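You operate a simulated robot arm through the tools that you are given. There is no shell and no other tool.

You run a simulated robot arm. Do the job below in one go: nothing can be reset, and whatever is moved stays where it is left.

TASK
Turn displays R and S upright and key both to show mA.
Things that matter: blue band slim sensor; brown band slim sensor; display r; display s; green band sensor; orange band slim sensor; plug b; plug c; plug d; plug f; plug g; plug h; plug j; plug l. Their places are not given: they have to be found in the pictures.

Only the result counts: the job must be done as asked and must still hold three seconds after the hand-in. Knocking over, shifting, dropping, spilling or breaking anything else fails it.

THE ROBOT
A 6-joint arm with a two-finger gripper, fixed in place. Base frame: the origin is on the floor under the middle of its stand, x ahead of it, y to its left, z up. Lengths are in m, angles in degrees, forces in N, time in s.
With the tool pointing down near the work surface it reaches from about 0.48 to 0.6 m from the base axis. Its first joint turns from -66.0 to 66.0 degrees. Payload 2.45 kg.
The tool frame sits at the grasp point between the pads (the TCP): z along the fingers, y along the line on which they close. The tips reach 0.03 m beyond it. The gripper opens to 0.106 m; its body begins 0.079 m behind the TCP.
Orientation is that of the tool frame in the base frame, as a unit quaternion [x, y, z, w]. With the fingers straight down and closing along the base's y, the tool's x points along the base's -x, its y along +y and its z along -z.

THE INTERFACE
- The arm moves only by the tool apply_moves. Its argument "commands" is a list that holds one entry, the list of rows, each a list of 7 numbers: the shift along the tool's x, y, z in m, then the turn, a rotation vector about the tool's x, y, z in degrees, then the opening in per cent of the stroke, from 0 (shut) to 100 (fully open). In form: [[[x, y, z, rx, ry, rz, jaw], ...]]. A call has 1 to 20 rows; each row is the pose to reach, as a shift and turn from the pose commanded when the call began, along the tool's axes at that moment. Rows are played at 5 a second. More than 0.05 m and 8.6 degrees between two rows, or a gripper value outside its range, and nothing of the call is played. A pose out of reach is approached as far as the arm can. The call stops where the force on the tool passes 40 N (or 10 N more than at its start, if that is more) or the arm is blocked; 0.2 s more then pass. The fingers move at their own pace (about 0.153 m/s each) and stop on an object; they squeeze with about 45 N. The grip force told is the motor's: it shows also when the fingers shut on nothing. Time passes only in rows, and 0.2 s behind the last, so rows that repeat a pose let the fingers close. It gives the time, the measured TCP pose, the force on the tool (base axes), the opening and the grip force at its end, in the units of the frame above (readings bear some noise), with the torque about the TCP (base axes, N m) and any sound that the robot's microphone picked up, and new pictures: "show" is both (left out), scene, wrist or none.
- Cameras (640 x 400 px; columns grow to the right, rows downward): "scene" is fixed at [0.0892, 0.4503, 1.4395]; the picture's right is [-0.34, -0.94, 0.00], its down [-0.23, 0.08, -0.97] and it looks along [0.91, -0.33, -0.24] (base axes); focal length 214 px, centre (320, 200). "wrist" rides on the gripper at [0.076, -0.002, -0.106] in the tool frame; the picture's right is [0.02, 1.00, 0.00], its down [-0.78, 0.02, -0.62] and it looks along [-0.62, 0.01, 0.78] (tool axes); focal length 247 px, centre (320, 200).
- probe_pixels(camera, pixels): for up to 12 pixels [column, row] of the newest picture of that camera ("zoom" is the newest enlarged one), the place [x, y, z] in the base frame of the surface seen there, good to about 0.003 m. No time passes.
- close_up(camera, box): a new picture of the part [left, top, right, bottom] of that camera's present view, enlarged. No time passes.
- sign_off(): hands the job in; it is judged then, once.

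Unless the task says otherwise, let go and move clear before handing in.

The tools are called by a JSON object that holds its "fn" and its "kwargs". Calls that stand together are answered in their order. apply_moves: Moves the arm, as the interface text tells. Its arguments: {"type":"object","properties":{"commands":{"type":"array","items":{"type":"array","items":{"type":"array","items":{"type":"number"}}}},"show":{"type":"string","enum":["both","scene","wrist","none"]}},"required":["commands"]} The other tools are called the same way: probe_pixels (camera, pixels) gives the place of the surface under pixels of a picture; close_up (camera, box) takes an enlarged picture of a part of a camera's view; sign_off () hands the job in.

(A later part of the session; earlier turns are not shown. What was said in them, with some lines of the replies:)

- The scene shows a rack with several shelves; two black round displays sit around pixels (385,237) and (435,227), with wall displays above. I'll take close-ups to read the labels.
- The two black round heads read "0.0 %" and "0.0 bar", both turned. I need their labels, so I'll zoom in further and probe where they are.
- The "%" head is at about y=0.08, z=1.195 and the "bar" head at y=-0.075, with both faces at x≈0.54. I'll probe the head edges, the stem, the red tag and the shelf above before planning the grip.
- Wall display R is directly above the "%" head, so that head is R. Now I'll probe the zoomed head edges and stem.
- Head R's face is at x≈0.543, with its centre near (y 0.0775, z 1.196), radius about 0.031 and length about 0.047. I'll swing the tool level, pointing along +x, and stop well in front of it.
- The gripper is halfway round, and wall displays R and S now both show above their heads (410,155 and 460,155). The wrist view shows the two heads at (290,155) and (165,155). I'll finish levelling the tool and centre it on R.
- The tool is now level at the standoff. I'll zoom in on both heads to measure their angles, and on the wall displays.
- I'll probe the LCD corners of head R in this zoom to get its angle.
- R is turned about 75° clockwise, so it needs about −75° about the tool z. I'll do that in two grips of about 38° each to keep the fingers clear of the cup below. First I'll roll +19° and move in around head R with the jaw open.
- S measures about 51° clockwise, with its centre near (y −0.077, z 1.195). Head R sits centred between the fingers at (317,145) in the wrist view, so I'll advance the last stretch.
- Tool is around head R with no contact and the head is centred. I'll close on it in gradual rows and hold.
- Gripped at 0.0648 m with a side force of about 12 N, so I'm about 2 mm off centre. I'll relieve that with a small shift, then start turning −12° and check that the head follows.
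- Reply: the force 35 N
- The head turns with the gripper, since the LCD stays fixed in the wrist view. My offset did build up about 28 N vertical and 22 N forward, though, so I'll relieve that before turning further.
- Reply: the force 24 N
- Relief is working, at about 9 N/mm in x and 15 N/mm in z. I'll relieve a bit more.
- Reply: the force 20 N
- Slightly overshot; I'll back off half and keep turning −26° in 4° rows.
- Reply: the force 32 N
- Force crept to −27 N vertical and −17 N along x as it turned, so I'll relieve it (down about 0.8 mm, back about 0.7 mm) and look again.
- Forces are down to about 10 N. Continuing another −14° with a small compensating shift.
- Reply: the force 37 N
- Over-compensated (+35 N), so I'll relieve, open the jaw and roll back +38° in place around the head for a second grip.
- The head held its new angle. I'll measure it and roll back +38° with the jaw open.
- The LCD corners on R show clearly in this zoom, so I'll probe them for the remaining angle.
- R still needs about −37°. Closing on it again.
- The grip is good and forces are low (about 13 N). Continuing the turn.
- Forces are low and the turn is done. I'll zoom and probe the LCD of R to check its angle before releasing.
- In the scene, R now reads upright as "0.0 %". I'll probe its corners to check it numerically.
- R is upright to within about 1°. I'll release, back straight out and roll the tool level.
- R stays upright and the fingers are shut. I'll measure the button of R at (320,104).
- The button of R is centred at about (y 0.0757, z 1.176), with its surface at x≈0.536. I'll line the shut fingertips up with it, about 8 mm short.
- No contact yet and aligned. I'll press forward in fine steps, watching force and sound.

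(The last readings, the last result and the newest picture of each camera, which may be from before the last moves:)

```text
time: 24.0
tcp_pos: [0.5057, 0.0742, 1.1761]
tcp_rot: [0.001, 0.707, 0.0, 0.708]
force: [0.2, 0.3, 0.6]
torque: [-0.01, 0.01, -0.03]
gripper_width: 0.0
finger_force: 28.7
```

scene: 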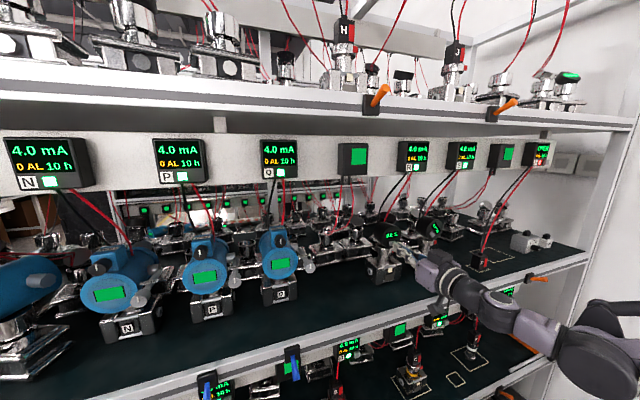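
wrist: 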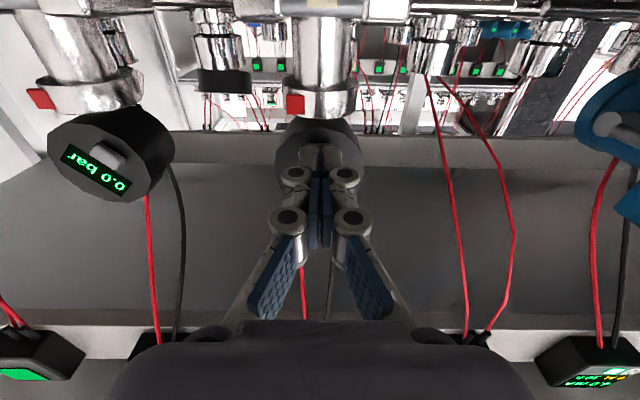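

{"fn": "apply_moves", "kwargs": {"commands": [[[0, 0, 0.0007, 0, 0, 0, 0], [0, 0, 0.0014, 0, 0, 0, 0], [0, 0, 0.0021, 0, 0, 0, 0], [0, 0, 0.0028, 0, 0, 0, 0]]], "show": "none"}}

{"fn": "close_up", "kwargs": {"camera": "scene", "box": [364, 215, 412, 245]}}

```text
time: 25.0
tcp_pos: [0.5078, 0.0749, 1.1763]
tcp_rot: [0.0, 0.707, 0.001, 0.708]
force: [-0.7, 0.7, 0.4]
torque: [0.02, 0.02, 0.03]
gripper_width: 0.006
finger_force: 28.6
```

```text
13.33 times, centred on (388, 230) of scene
```

zoom: 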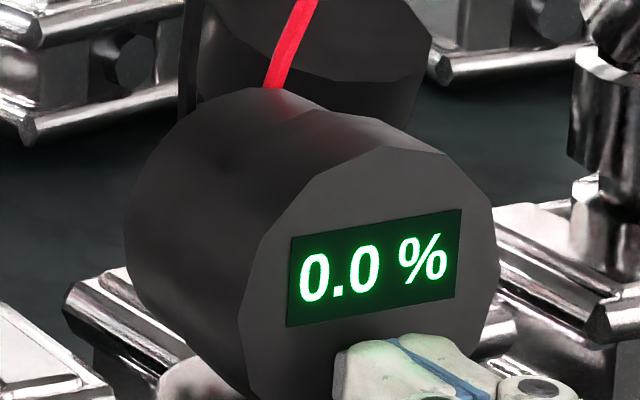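

The display still says % and the jaw reading rose to 6 mm, so the button edge may be wedging between the two tips. I'll look closer at the tips.

{"fn": "close_up", "kwargs": {"camera": "scene", "box": [376, 232, 408, 252]}}

{"fn": "apply_moves", "kwargs": {"commands": [[[0, 0, 0, 0, 0, 0, 0], [0, 0, 0, 0, 0, 0, 0]]], "show": "wrist"}}

```text
16.00 times, centred on (392, 242) of scene
```

zoom: 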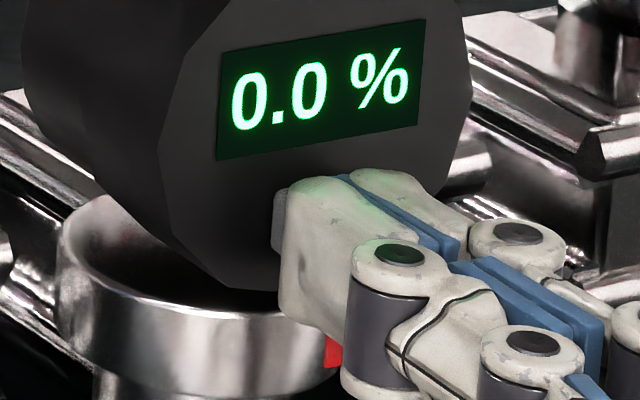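

```text
time: 25.6
tcp_pos: [0.5073, 0.0758, 1.1766]
tcp_rot: [0.001, 0.707, 0.0, 0.708]
force: [-0.3, -0.6, -0.7]
torque: [0.0, -0.02, -0.02]
gripper_width: 0.0064
finger_force: 28.4
```

wrist: 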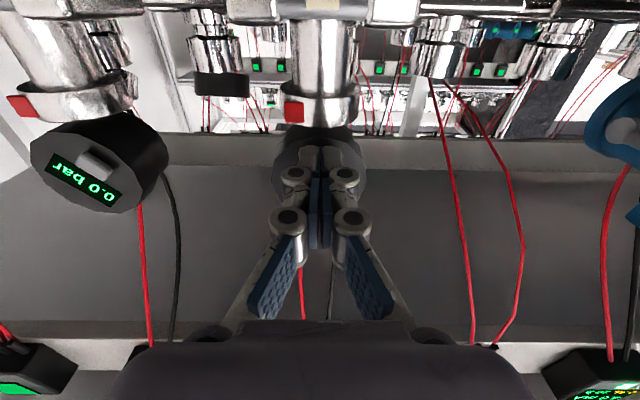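

Contact has only just begun (tips at x≈0.537). I'll push 3 mm further in small steps and check the result.

{"fn": "apply_moves", "kwargs": {"commands": [[[0, 0, 0.001, 0, 0, 0, 0], [0, 0, 0.002, 0, 0, 0, 0], [0, 0, 0.003, 0, 0, 0, 0]]], "show": "none"}}

{"fn": "close_up", "kwargs": {"camera": "scene", "box": [376, 226, 408, 252]}}

```text
time: 26.4
tcp_pos: [0.512, 0.0752, 1.1762]
tcp_rot: [0.001, 0.706, 0.001, 0.708]
force: [-2.7, 0.8, -0.6]
torque: [-0.04, -0.03, 0.04]
gripper_width: 0.0062
finger_force: 28.2
```

```text
15.38 times, centred on (392, 239) of scene
```

zoom: 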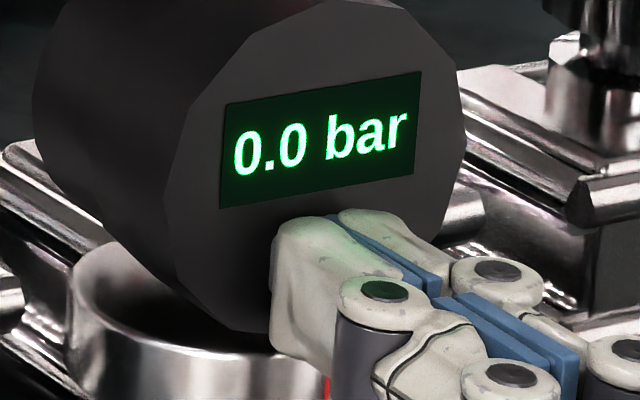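

R switched from % to bar on that press, with only about 3 N. I'll back off 6 mm to release it and press once more.

{"fn": "apply_moves", "kwargs": {"commands": [[[0, 0, -0.002, 0, 0, 0, 0], [0, 0, -0.005, 0, 0, 0, 0], [0, 0, -0.008, 0, 0, 0, 0], [0, 0, -0.008, 0, 0, 0, 0]]], "show": "none"}}

{"fn": "close_up", "kwargs": {"camera": "scene", "box": [376, 226, 408, 252]}}

```text
time: 27.4
tcp_pos: [0.5032, 0.0755, 1.1754]
tcp_rot: [0.001, 0.706, 0.0, 0.708]
force: [0.5, 0.5, 0.0]
torque: [-0.02, -0.04, -0.02]
gripper_width: 0.0002
finger_force: 28.3
```

```text
15.38 times, centred on (392, 239) of scene
```

zoom: 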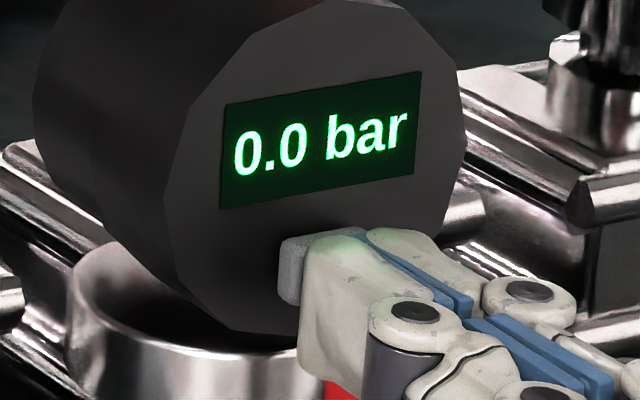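

Released, and it still shows bar. Pressing again by the same travel (+8 mm).

{"fn": "apply_moves", "kwargs": {"commands": [[[0, 0, 0.003, 0, 0, 0, 0], [0, 0, 0.005, 0, 0, 0, 0], [0, 0, 0.006, 0, 0, 0, 0], [0, 0, 0.007, 0, 0, 0, 0], [0, 0, 0.008, 0, 0, 0, 0]]], "show": "none"}}

{"fn": "close_up", "kwargs": {"camera": "scene", "box": [376, 226, 408, 252]}}

```text
time: 28.6
tcp_pos: [0.5121, 0.0744, 1.1765]
tcp_rot: [0.001, 0.706, 0.001, 0.708]
force: [-3.8, -0.6, -2.3]
torque: [0.01, -0.01, 0.02]
gripper_width: 0.0058
finger_force: 28.6
```

```text
15.38 times, centred on (392, 239) of scene
```

zoom: 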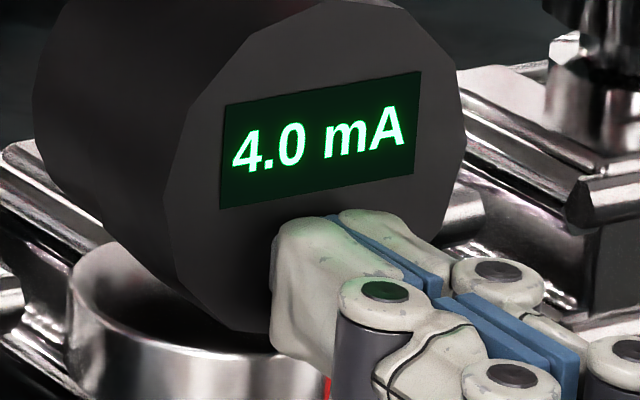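

R now shows 4.0 mA and reads upright. I'll back out straight, then move across to S at y≈−0.077 at the standoff.

{"fn": "apply_moves", "kwargs": {"commands": [[[0, 0, -0.01, 0, 0, 0, 0], [0, 0, -0.03, 0, 0, 0, 0], [0, 0, -0.055, 0, 0, 0, 0], [-0.006, -0.02, -0.065, 0, 0, 0, 0], [-0.012, -0.05, -0.065, 0, 0, 0, 0], [-0.018, -0.08, -0.065, 0, 0, 0, 20], [-0.019, -0.11, -0.065, 0, 0, 0, 40], [-0.019, -0.135, -0.065, 0, 0, 0, 60], [-0.019, -0.1515, -0.065, 0, 0, 0, 80], [-0.019, -0.1515, -0.065, 0, 0, 0, 95], [-0.019, -0.1515, -0.065, 0, 0, 0, 95]]]}}

```text
time: 31.0
tcp_pos: [0.4456, -0.0766, 1.1937]
tcp_rot: [0.001, 0.707, 0.0, 0.708]
force: [0.2, -0.2, 1.2]
torque: [-0.02, 0.0, -0.03]
gripper_width: 0.1008
finger_force: 0.1
```

scene: 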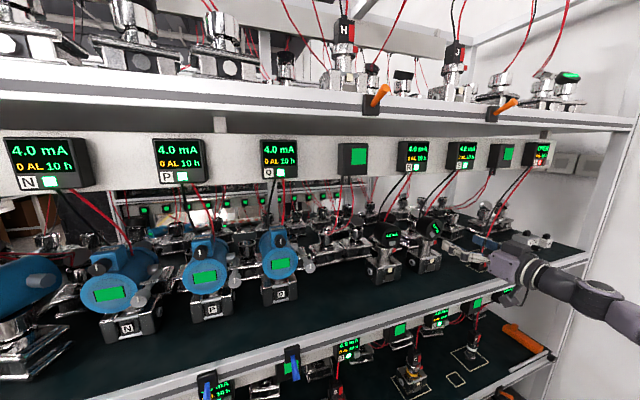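
wrist: 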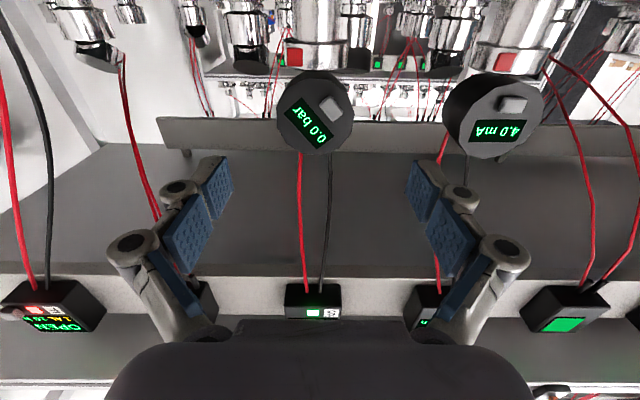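

R reads 4.0 mA at (495,130). S sits at (315,110), so I'll zoom in to measure its angle and centre.

{"fn": "close_up", "kwargs": {"camera": "wrist", "box": [260, 60, 372, 160]}}

```text
4.00 times, centred on (316, 110) of wrist
```

zoom: 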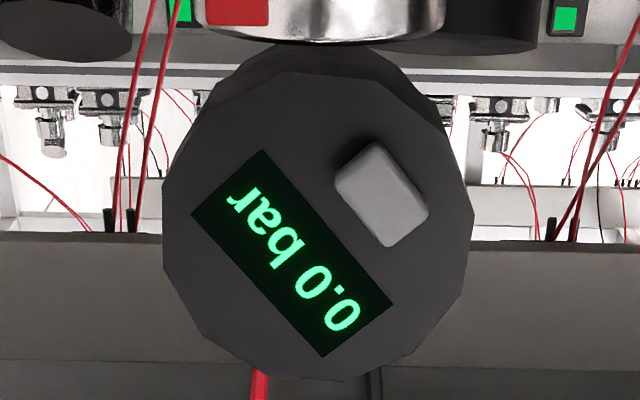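

{"fn": "probe_pixels", "kwargs": {"camera": "zoom", "pixels": [[263, 155], [388, 304], [322, 353], [196, 213], [380, 190], [168, 230], [470, 215], [285, 75], [340, 375]]}}

```text
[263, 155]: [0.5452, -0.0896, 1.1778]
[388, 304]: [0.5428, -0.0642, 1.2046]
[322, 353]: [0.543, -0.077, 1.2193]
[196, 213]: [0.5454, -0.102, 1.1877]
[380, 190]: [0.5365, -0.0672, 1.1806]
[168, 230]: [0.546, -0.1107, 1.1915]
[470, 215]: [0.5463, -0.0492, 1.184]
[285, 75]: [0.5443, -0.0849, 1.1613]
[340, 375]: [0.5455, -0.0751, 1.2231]
```

S is about 50° clockwise with its centre at y≈−0.080 (the 0.155 m spacing from R agrees). I'll roll +25°, shift −3.4 mm in y and move in around it.

{"fn": "apply_moves", "kwargs": {"commands": [[[0, -0.001, 0, 0, 0, 6.25, 95], [0, -0.002, 0, 0, 0, 12.5, 95], [0, -0.0034, 0, 0, 0, 18.75, 95], [0, -0.0034, 0.01, 0, 0, 25, 95], [0, -0.0034, 0.025, 0, 0, 25, 95], [0, -0.0034, 0.04, 0, 0, 25, 95], [0, -0.0034, 0.055, 0, 0, 25, 95], [0, -0.0034, 0.065, 0, 0, 25, 95], [0, -0.0034, 0.065, 0, 0, 25, 95]]], "show": "both"}}

```text
time: 33.0
tcp_pos: [0.5113, -0.078, 1.1936]
tcp_rot: [0.153, 0.69, 0.152, 0.691]
force: [0.7, 0.0, 0.5]
torque: [0.01, -0.01, 0.0]
gripper_width: 0.101
finger_force: 0.2
```

scene: 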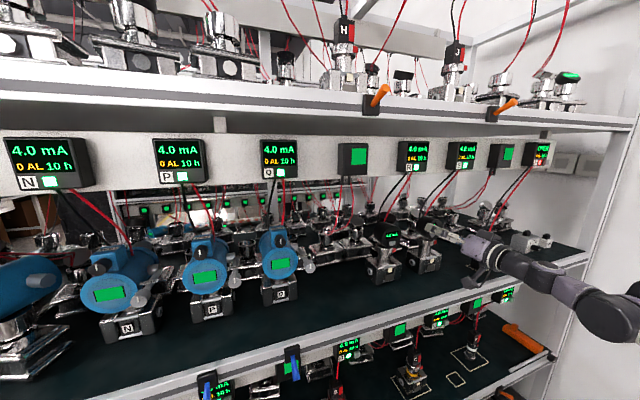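
wrist: 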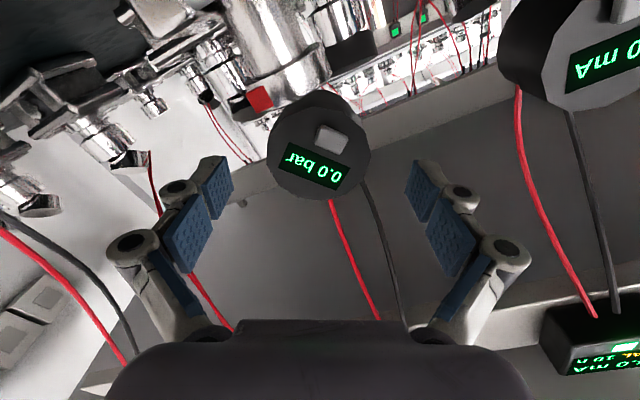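

Centred around S with no contact. I'll move the last 36 mm in and close.

{"fn": "apply_moves", "kwargs": {"commands": [[[-0.0005, -0.0003, 0.01, 0, 0, 0, 95], [-0.001, -0.0006, 0.02, 0, 0, 0, 95], [-0.001, -0.0006, 0.03, 0, 0, 0, 95], [-0.001, -0.0006, 0.036, 0, 0, 0, 95], [-0.001, -0.0006, 0.036, 0, 0, 0, 80], [-0.001, -0.0006, 0.036, 0, 0, 0, 70], [-0.001, -0.0006, 0.036, 0, 0, 0, 64], [-0.001, -0.0006, 0.036, 0, 0, 0, 60], [-0.001, -0.0006, 0.036, 0, 0, 0, 50], [-0.001, -0.0006, 0.036, 0, 0, 0, 50]]], "show": "wrist"}}

```text
time: 35.2
tcp_pos: [0.5476, -0.0813, 1.1954]
tcp_rot: [0.154, 0.69, 0.153, 0.691]
force: [-2.4, -0.4, -0.3]
torque: [0.01, 0.05, -0.06]
gripper_width: 0.0647
finger_force: 44.9
```

wrist: 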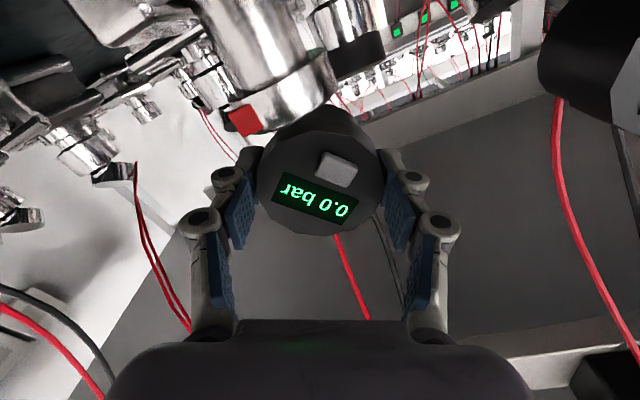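

Gripped with almost no side force. Turning −50° in stages and watching the force.

{"fn": "apply_moves", "kwargs": {"commands": [[[0, 0, 0, 0, 0, -4, 50], [0, 0, 0, 0, 0, -8, 50], [0, 0, 0, 0, 0, -12, 50]]], "show": "none"}}

```text
time: 36.0
tcp_pos: [0.5472, -0.0805, 1.1962]
tcp_rot: [0.079, 0.702, 0.081, 0.703]
force: [-6.2, 0.8, -0.6]
torque: [0.02, -0.02, -0.07]
gripper_width: 0.0648
finger_force: 45.3
```

{"fn": "apply_moves", "kwargs": {"commands": [[[0, 0, 0, 0, 0, -4, 50], [0, 0, -0.0002, 0, 0, -8, 50], [0, 0, -0.0003, 0, 0, -12, 50], [0, 0, -0.0003, 0, 0, -16, 50]]], "show": "none"}}

```text
time: 37.0
tcp_pos: [0.5479, -0.0793, 1.1954]
tcp_rot: [-0.02, 0.706, -0.017, 0.707]
force: [-3.0, 4.5, 10.5]
torque: [0.02, -0.17, 0.06]
gripper_width: 0.0648
finger_force: 45.0
```

{"fn": "apply_moves", "kwargs": {"commands": [[[-0.0002, 0.0003, 0, 0, 0, -4, 50], [-0.0003, 0.0003, 0, 0, 0, -8, 50], [-0.0003, 0.0003, 0, 0, 0, -12, 50]]], "show": "none"}}

```text
time: 37.8
tcp_pos: [0.5473, -0.0805, 1.1953]
tcp_rot: [-0.093, 0.701, -0.092, 0.701]
force: [0.0, 3.8, 7.4]
torque: [-0.01, 0.01, 0.71]
gripper_width: 0.0647
finger_force: 45.1
```

Forces stay low after −40°. Another −10°, then I'll measure.

{"fn": "apply_moves", "kwargs": {"commands": [[[-0.0002, 0.0002, 0, 0, 0, -4, 50], [-0.0002, 0.0002, 0, 0, 0, -8, 50], [-0.0002, 0.0002, 0, 0, 0, -10, 50], [-0.0002, 0.0002, 0, 0, 0, -10, 50]]], "show": "both"}}

{"fn": "close_up", "kwargs": {"camera": "scene", "box": [376, 210, 456, 260]}}

{"fn": "close_up", "kwargs": {"camera": "wrist", "box": [250, 130, 390, 240]}}

```text
time: 38.8
tcp_pos: [0.5474, -0.0801, 1.1949]
tcp_rot: [-0.153, 0.69, -0.155, 0.691]
force: [0.6, 5.9, -1.9]
torque: [0.01, -0.01, -0.11]
gripper_width: 0.0646
finger_force: 44.7
```

scene: 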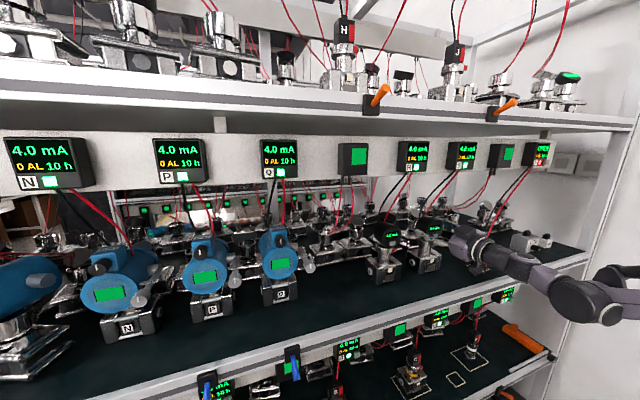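
wrist: 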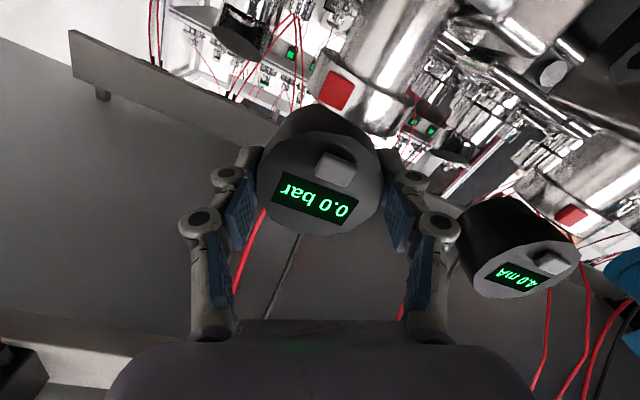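

```text
8.00 times, centred on (416, 235) of scene
```

zoom: 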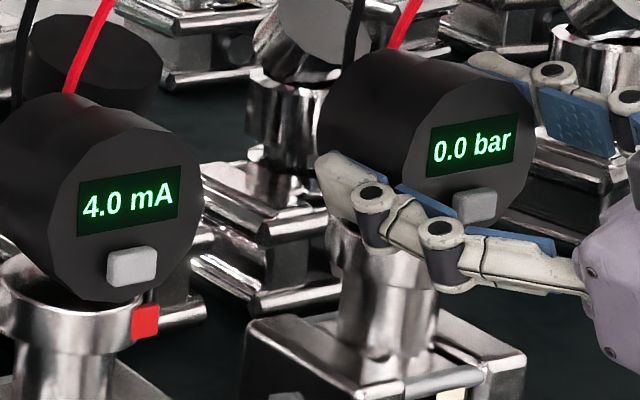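

```text
3.64 times, centred on (320, 185) of wrist
```

zoom: 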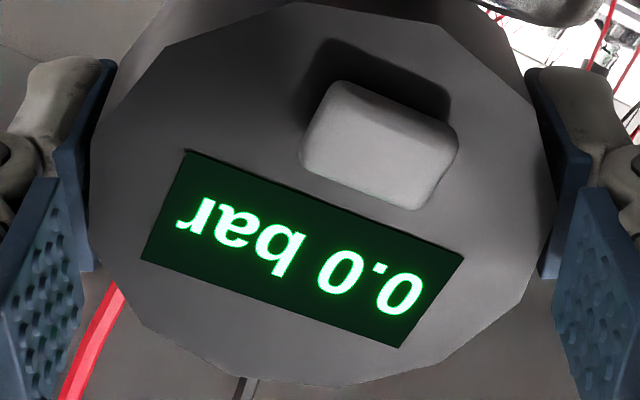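

{"fn": "probe_pixels", "kwargs": {"camera": "zoom", "pixels": [[188, 155], [458, 255], [400, 343], [147, 256], [200, 165], [440, 254], [392, 333], [160, 248], [380, 150]]}}

```text
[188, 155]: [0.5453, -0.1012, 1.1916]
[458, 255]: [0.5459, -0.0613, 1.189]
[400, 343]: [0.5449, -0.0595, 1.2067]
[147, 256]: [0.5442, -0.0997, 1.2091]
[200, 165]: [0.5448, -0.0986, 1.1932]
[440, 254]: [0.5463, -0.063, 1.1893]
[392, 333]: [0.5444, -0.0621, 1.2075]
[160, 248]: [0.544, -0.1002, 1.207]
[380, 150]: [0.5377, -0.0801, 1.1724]
```

S is upright to within a few degrees. I'll release, back out and level the tool to check the angle with a square view.

{"fn": "apply_moves", "kwargs": {"commands": [[[0, 0, 0, 0, 0, 0, 70], [0, 0, 0, 0, 0, 0, 95], [0, 0, 0, 0, 0, 0, 95], [0, 0, -0.02, 0, 0, 0, 95], [0, 0, -0.045, 0, 0, 0, 95], [0, 0, -0.07, 0, 0, 0, 95], [0, 0, -0.09, 0, 0, 0, 95], [0, 0, -0.09, 0, 0, 8.35, 95], [0, 0, -0.09, 0, 0, 16.7, 95], [0, 0, -0.09, 0, 0, 25.1, 95], [0, 0, -0.09, 0, 0, 25.1, 95]]]}}

{"fn": "close_up", "kwargs": {"camera": "wrist", "box": [264, 60, 376, 160]}}

```text
time: 41.2
tcp_pos: [0.4588, -0.0803, 1.1946]
tcp_rot: [0.002, 0.707, 0.001, 0.707]
force: [-1.4, -0.3, 0.9]
torque: [0.0, 0.02, -0.01]
gripper_width: 0.1009
finger_force: 0.1
```

scene: 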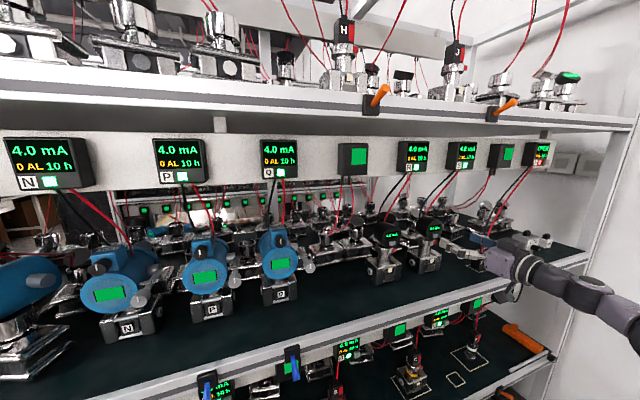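
wrist: 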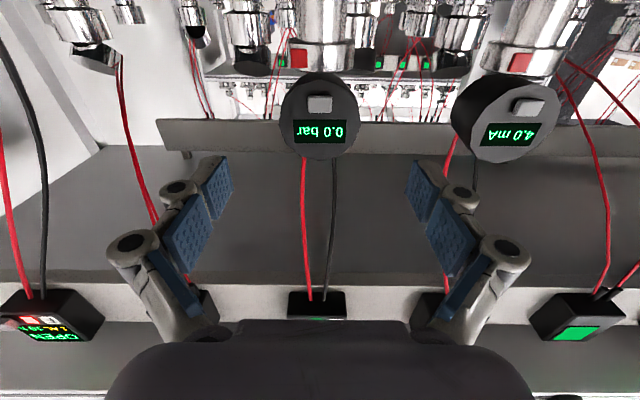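

```text
4.00 times, centred on (320, 110) of wrist
```

zoom: 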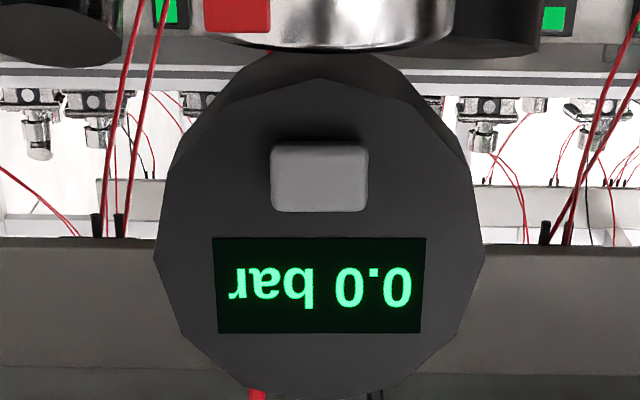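

S is square and upright, and still shows bar. I'll shut the jaw, drop to button height and go to just short of the button, as with R.

{"fn": "apply_moves", "kwargs": {"commands": [[[0, 0, 0, 0, 0, 0, 60], [0, 0, 0, 0, 0, 0, 30], [0, 0, 0, 0, 0, 0, 0], [0.006, 0, 0, 0, 0, 0, 0], [0.0125, 0, 0.005, 0, 0, 0, 0], [0.0188, 0, 0.015, 0, 0, 0, 0], [0.0188, 0, 0.028, 0, 0, 0, 0], [0.0188, 0, 0.04, 0, 0, 0, 0], [0.0188, 0, 0.044, 0, 0, 0, 0], [0.0188, 0, 0.044, 0, 0, 0, 0]]]}}

{"fn": "close_up", "kwargs": {"camera": "scene", "box": [416, 215, 464, 245]}}

```text
time: 43.4
tcp_pos: [0.5017, -0.0805, 1.1765]
tcp_rot: [0.002, 0.707, 0.002, 0.708]
force: [0.5, -0.5, 1.4]
torque: [-0.01, 0.0, 0.0]
gripper_width: 0.0
finger_force: 28.2
```

scene: 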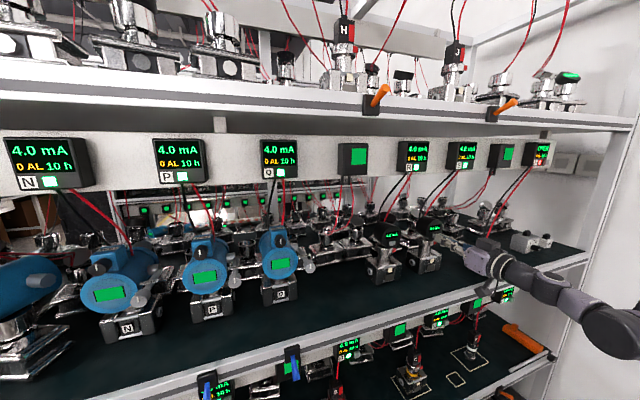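
wrist: 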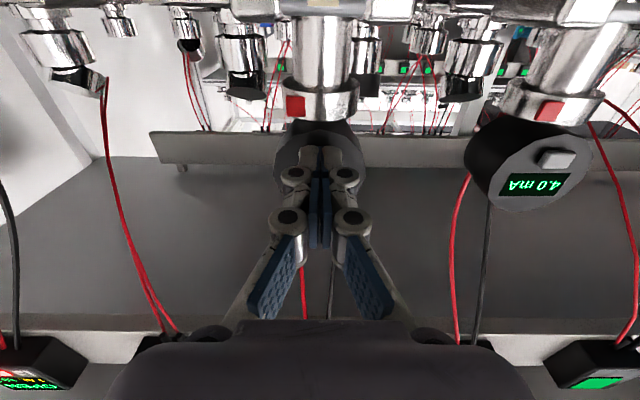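

```text
13.33 times, centred on (440, 230) of scene
```

zoom: 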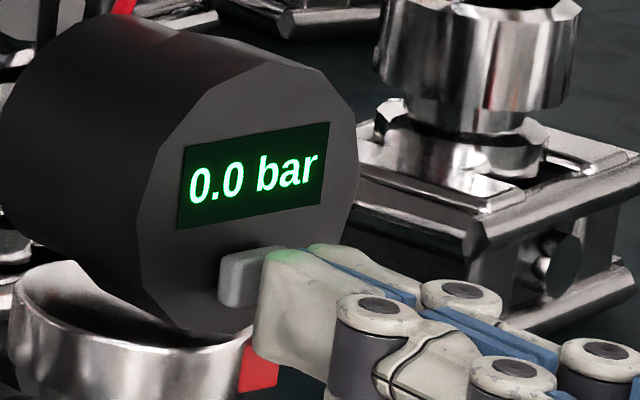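

The tips are just short of the S button. Pressing in fine steps with the same travel as R.

{"fn": "apply_moves", "kwargs": {"commands": [[[0, 0, 0.003, 0, 0, 0, 0], [0, 0, 0.005, 0, 0, 0, 0], [0, 0, 0.006, 0, 0, 0, 0], [0, 0, 0.007, 0, 0, 0, 0], [0, 0, 0.008, 0, 0, 0, 0]]], "show": "none"}}

{"fn": "close_up", "kwargs": {"camera": "scene", "box": [416, 215, 464, 245]}}

```text
time: 44.6
tcp_pos: [0.51, -0.08, 1.1764]
tcp_rot: [0.002, 0.707, 0.002, 0.708]
force: [-2.2, 0.7, 0.0]
torque: [-0.03, -0.04, -0.04]
gripper_width: 0.0059
finger_force: 28.7
```

```text
13.33 times, centred on (440, 230) of scene
```

zoom: 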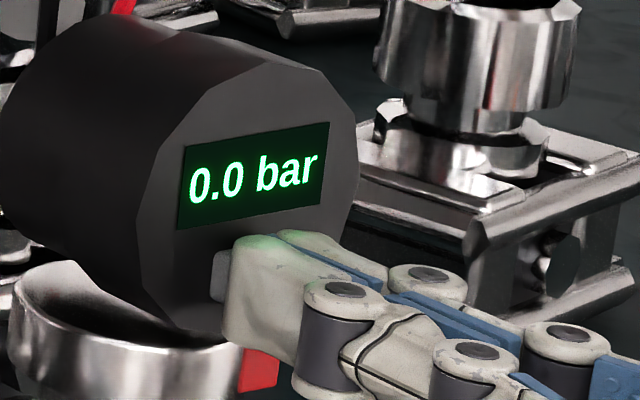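

Not triggered yet (tip about 2 mm short of R's press depth). I'll push up to 2 mm more.

{"fn": "apply_moves", "kwargs": {"commands": [[[0, 0, 0.0007, 0, 0, 0, 0], [0, 0, 0.0014, 0, 0, 0, 0], [0, 0, 0.002, 0, 0, 0, 0]]], "show": "none"}}

{"fn": "close_up", "kwargs": {"camera": "scene", "box": [416, 215, 464, 245]}}

```text
time: 45.4
tcp_pos: [0.5122, -0.0799, 1.1773]
tcp_rot: [0.001, 0.707, 0.0, 0.707]
force: [-3.2, -0.2, 0.2]
torque: [-0.04, -0.01, 0.0]
gripper_width: 0.0059
finger_force: 28.5
```

```text
13.33 times, centred on (440, 230) of scene
```

zoom: 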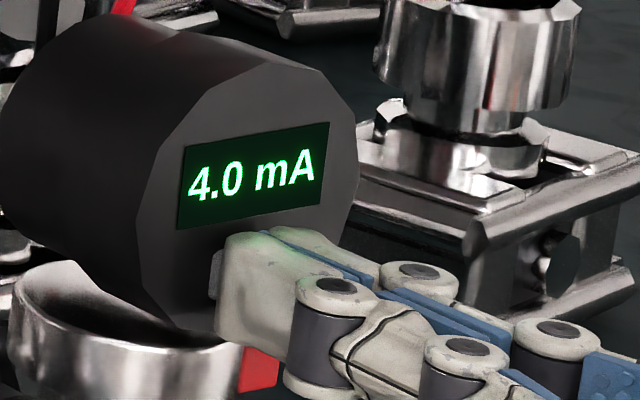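

S now shows 4.0 mA. I'll back straight out, clear of everything, and check both displays.

{"fn": "apply_moves", "kwargs": {"commands": [[[0, 0, -0.005, 0, 0, 0, 0], [0, 0, -0.015, 0, 0, 0, 0], [0, 0, -0.035, 0, 0, 0, 0], [-0.005, 0, -0.06, 0, 0, 0, 0], [-0.01, 0.01, -0.085, 0, 0, 0, 0], [-0.015, 0.02, -0.1, 0, 0, 0, 0], [-0.015, 0.02, -0.11, 0, 0, 0, 0], [-0.015, 0.02, -0.11, 0, 0, 0, 0]]]}}

{"fn": "close_up", "kwargs": {"camera": "scene", "box": [372, 210, 468, 270]}}

{"fn": "close_up", "kwargs": {"camera": "wrist", "box": [230, 60, 460, 200]}}

```text
time: 47.2
tcp_pos: [0.4006, -0.0604, 1.192]
tcp_rot: [0.001, 0.707, 0.002, 0.708]
force: [0.5, -0.2, 0.1]
torque: [0.03, 0.02, 0.0]
gripper_width: 0.0
finger_force: 28.4
```

scene: 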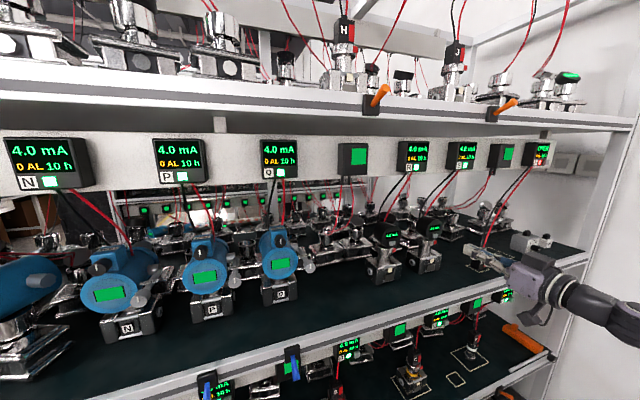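
wrist: 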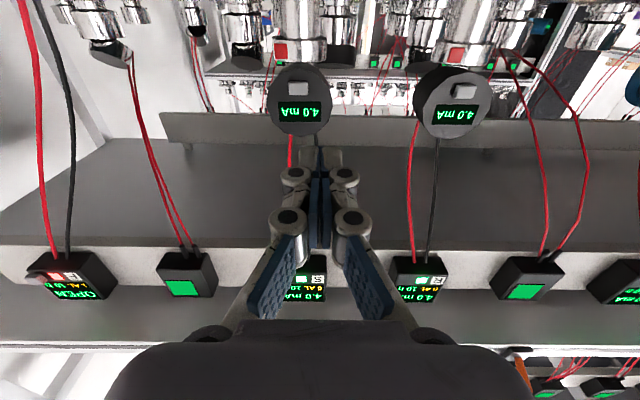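

```text
6.67 times, centred on (420, 240) of scene
```

zoom: 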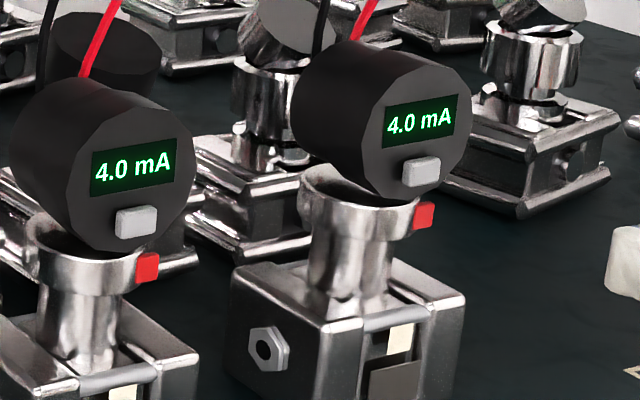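

```text
2.78 times, centred on (345, 130) of wrist
```

zoom: 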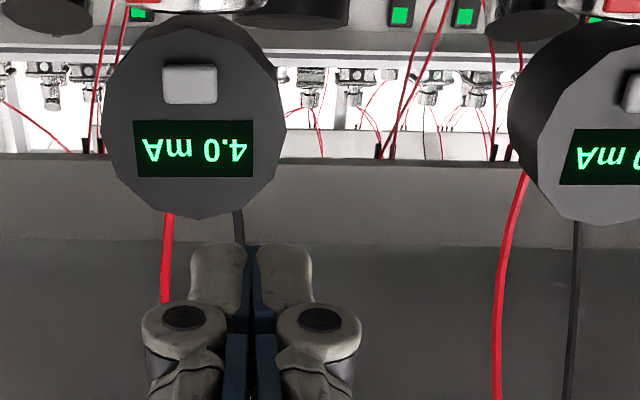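

Both heads now read upright 4.0 mA, and the gripper is clear. One last check that the bases haven't shifted: same crop and probe pixels as at the start.

{"fn": "close_up", "kwargs": {"camera": "scene", "box": [360, 245, 456, 305]}}

{"fn": "probe_pixels", "kwargs": {"camera": "scene", "pixels": [[385, 275], [420, 265], [480, 260], [391, 228], [434, 228]]}}

{"fn": "close_up", "kwargs": {"camera": "scene", "box": [384, 130, 560, 240]}}

```text
6.67 times, centred on (408, 275) of scene
```

zoom: 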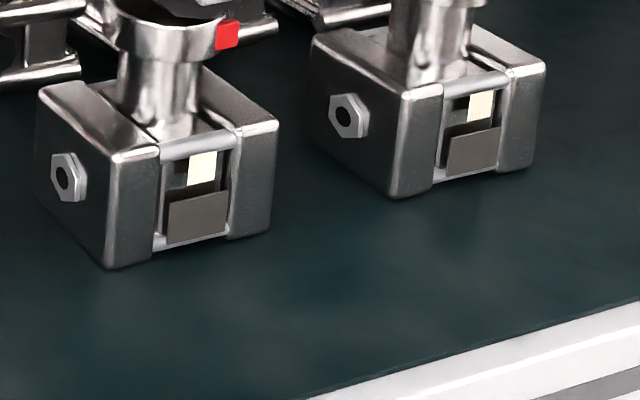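

```text
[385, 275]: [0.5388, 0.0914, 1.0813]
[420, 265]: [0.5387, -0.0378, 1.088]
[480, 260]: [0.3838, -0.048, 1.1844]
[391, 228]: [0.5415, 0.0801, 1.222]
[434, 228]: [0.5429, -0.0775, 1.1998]
```

```text
3.64 times, centred on (472, 185) of scene
```

zoom: 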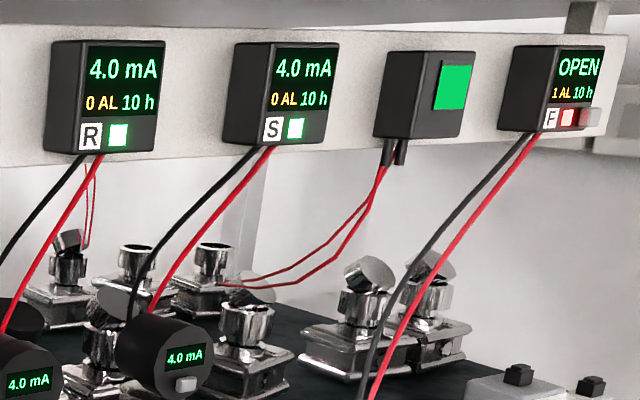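

The bases are exactly where they were at the start. R and S are upright and both show 4.0 mA, the loop displays are unchanged, and the arm is clear. Handing in.

{"fn": "sign_off", "kwargs": {}}

```text
The job is handed in.
```

Displays R and S are both upright and now show 4.0 mA. I've handed the job in.

- **R:** it was turned about 75° clockwise and showed %. I turned it upright in two grips, then pressed its key twice (% to bar to mA).
- **S:** it was turned about 50° clockwise and showed bar. I turned it upright in one grip and pressed its key once.

In the last pictures R and S both looked level, within a degree or so. Their bases hadn't moved, and the wall displays above them were unchanged. The gripper was clear of everything at hand-in.
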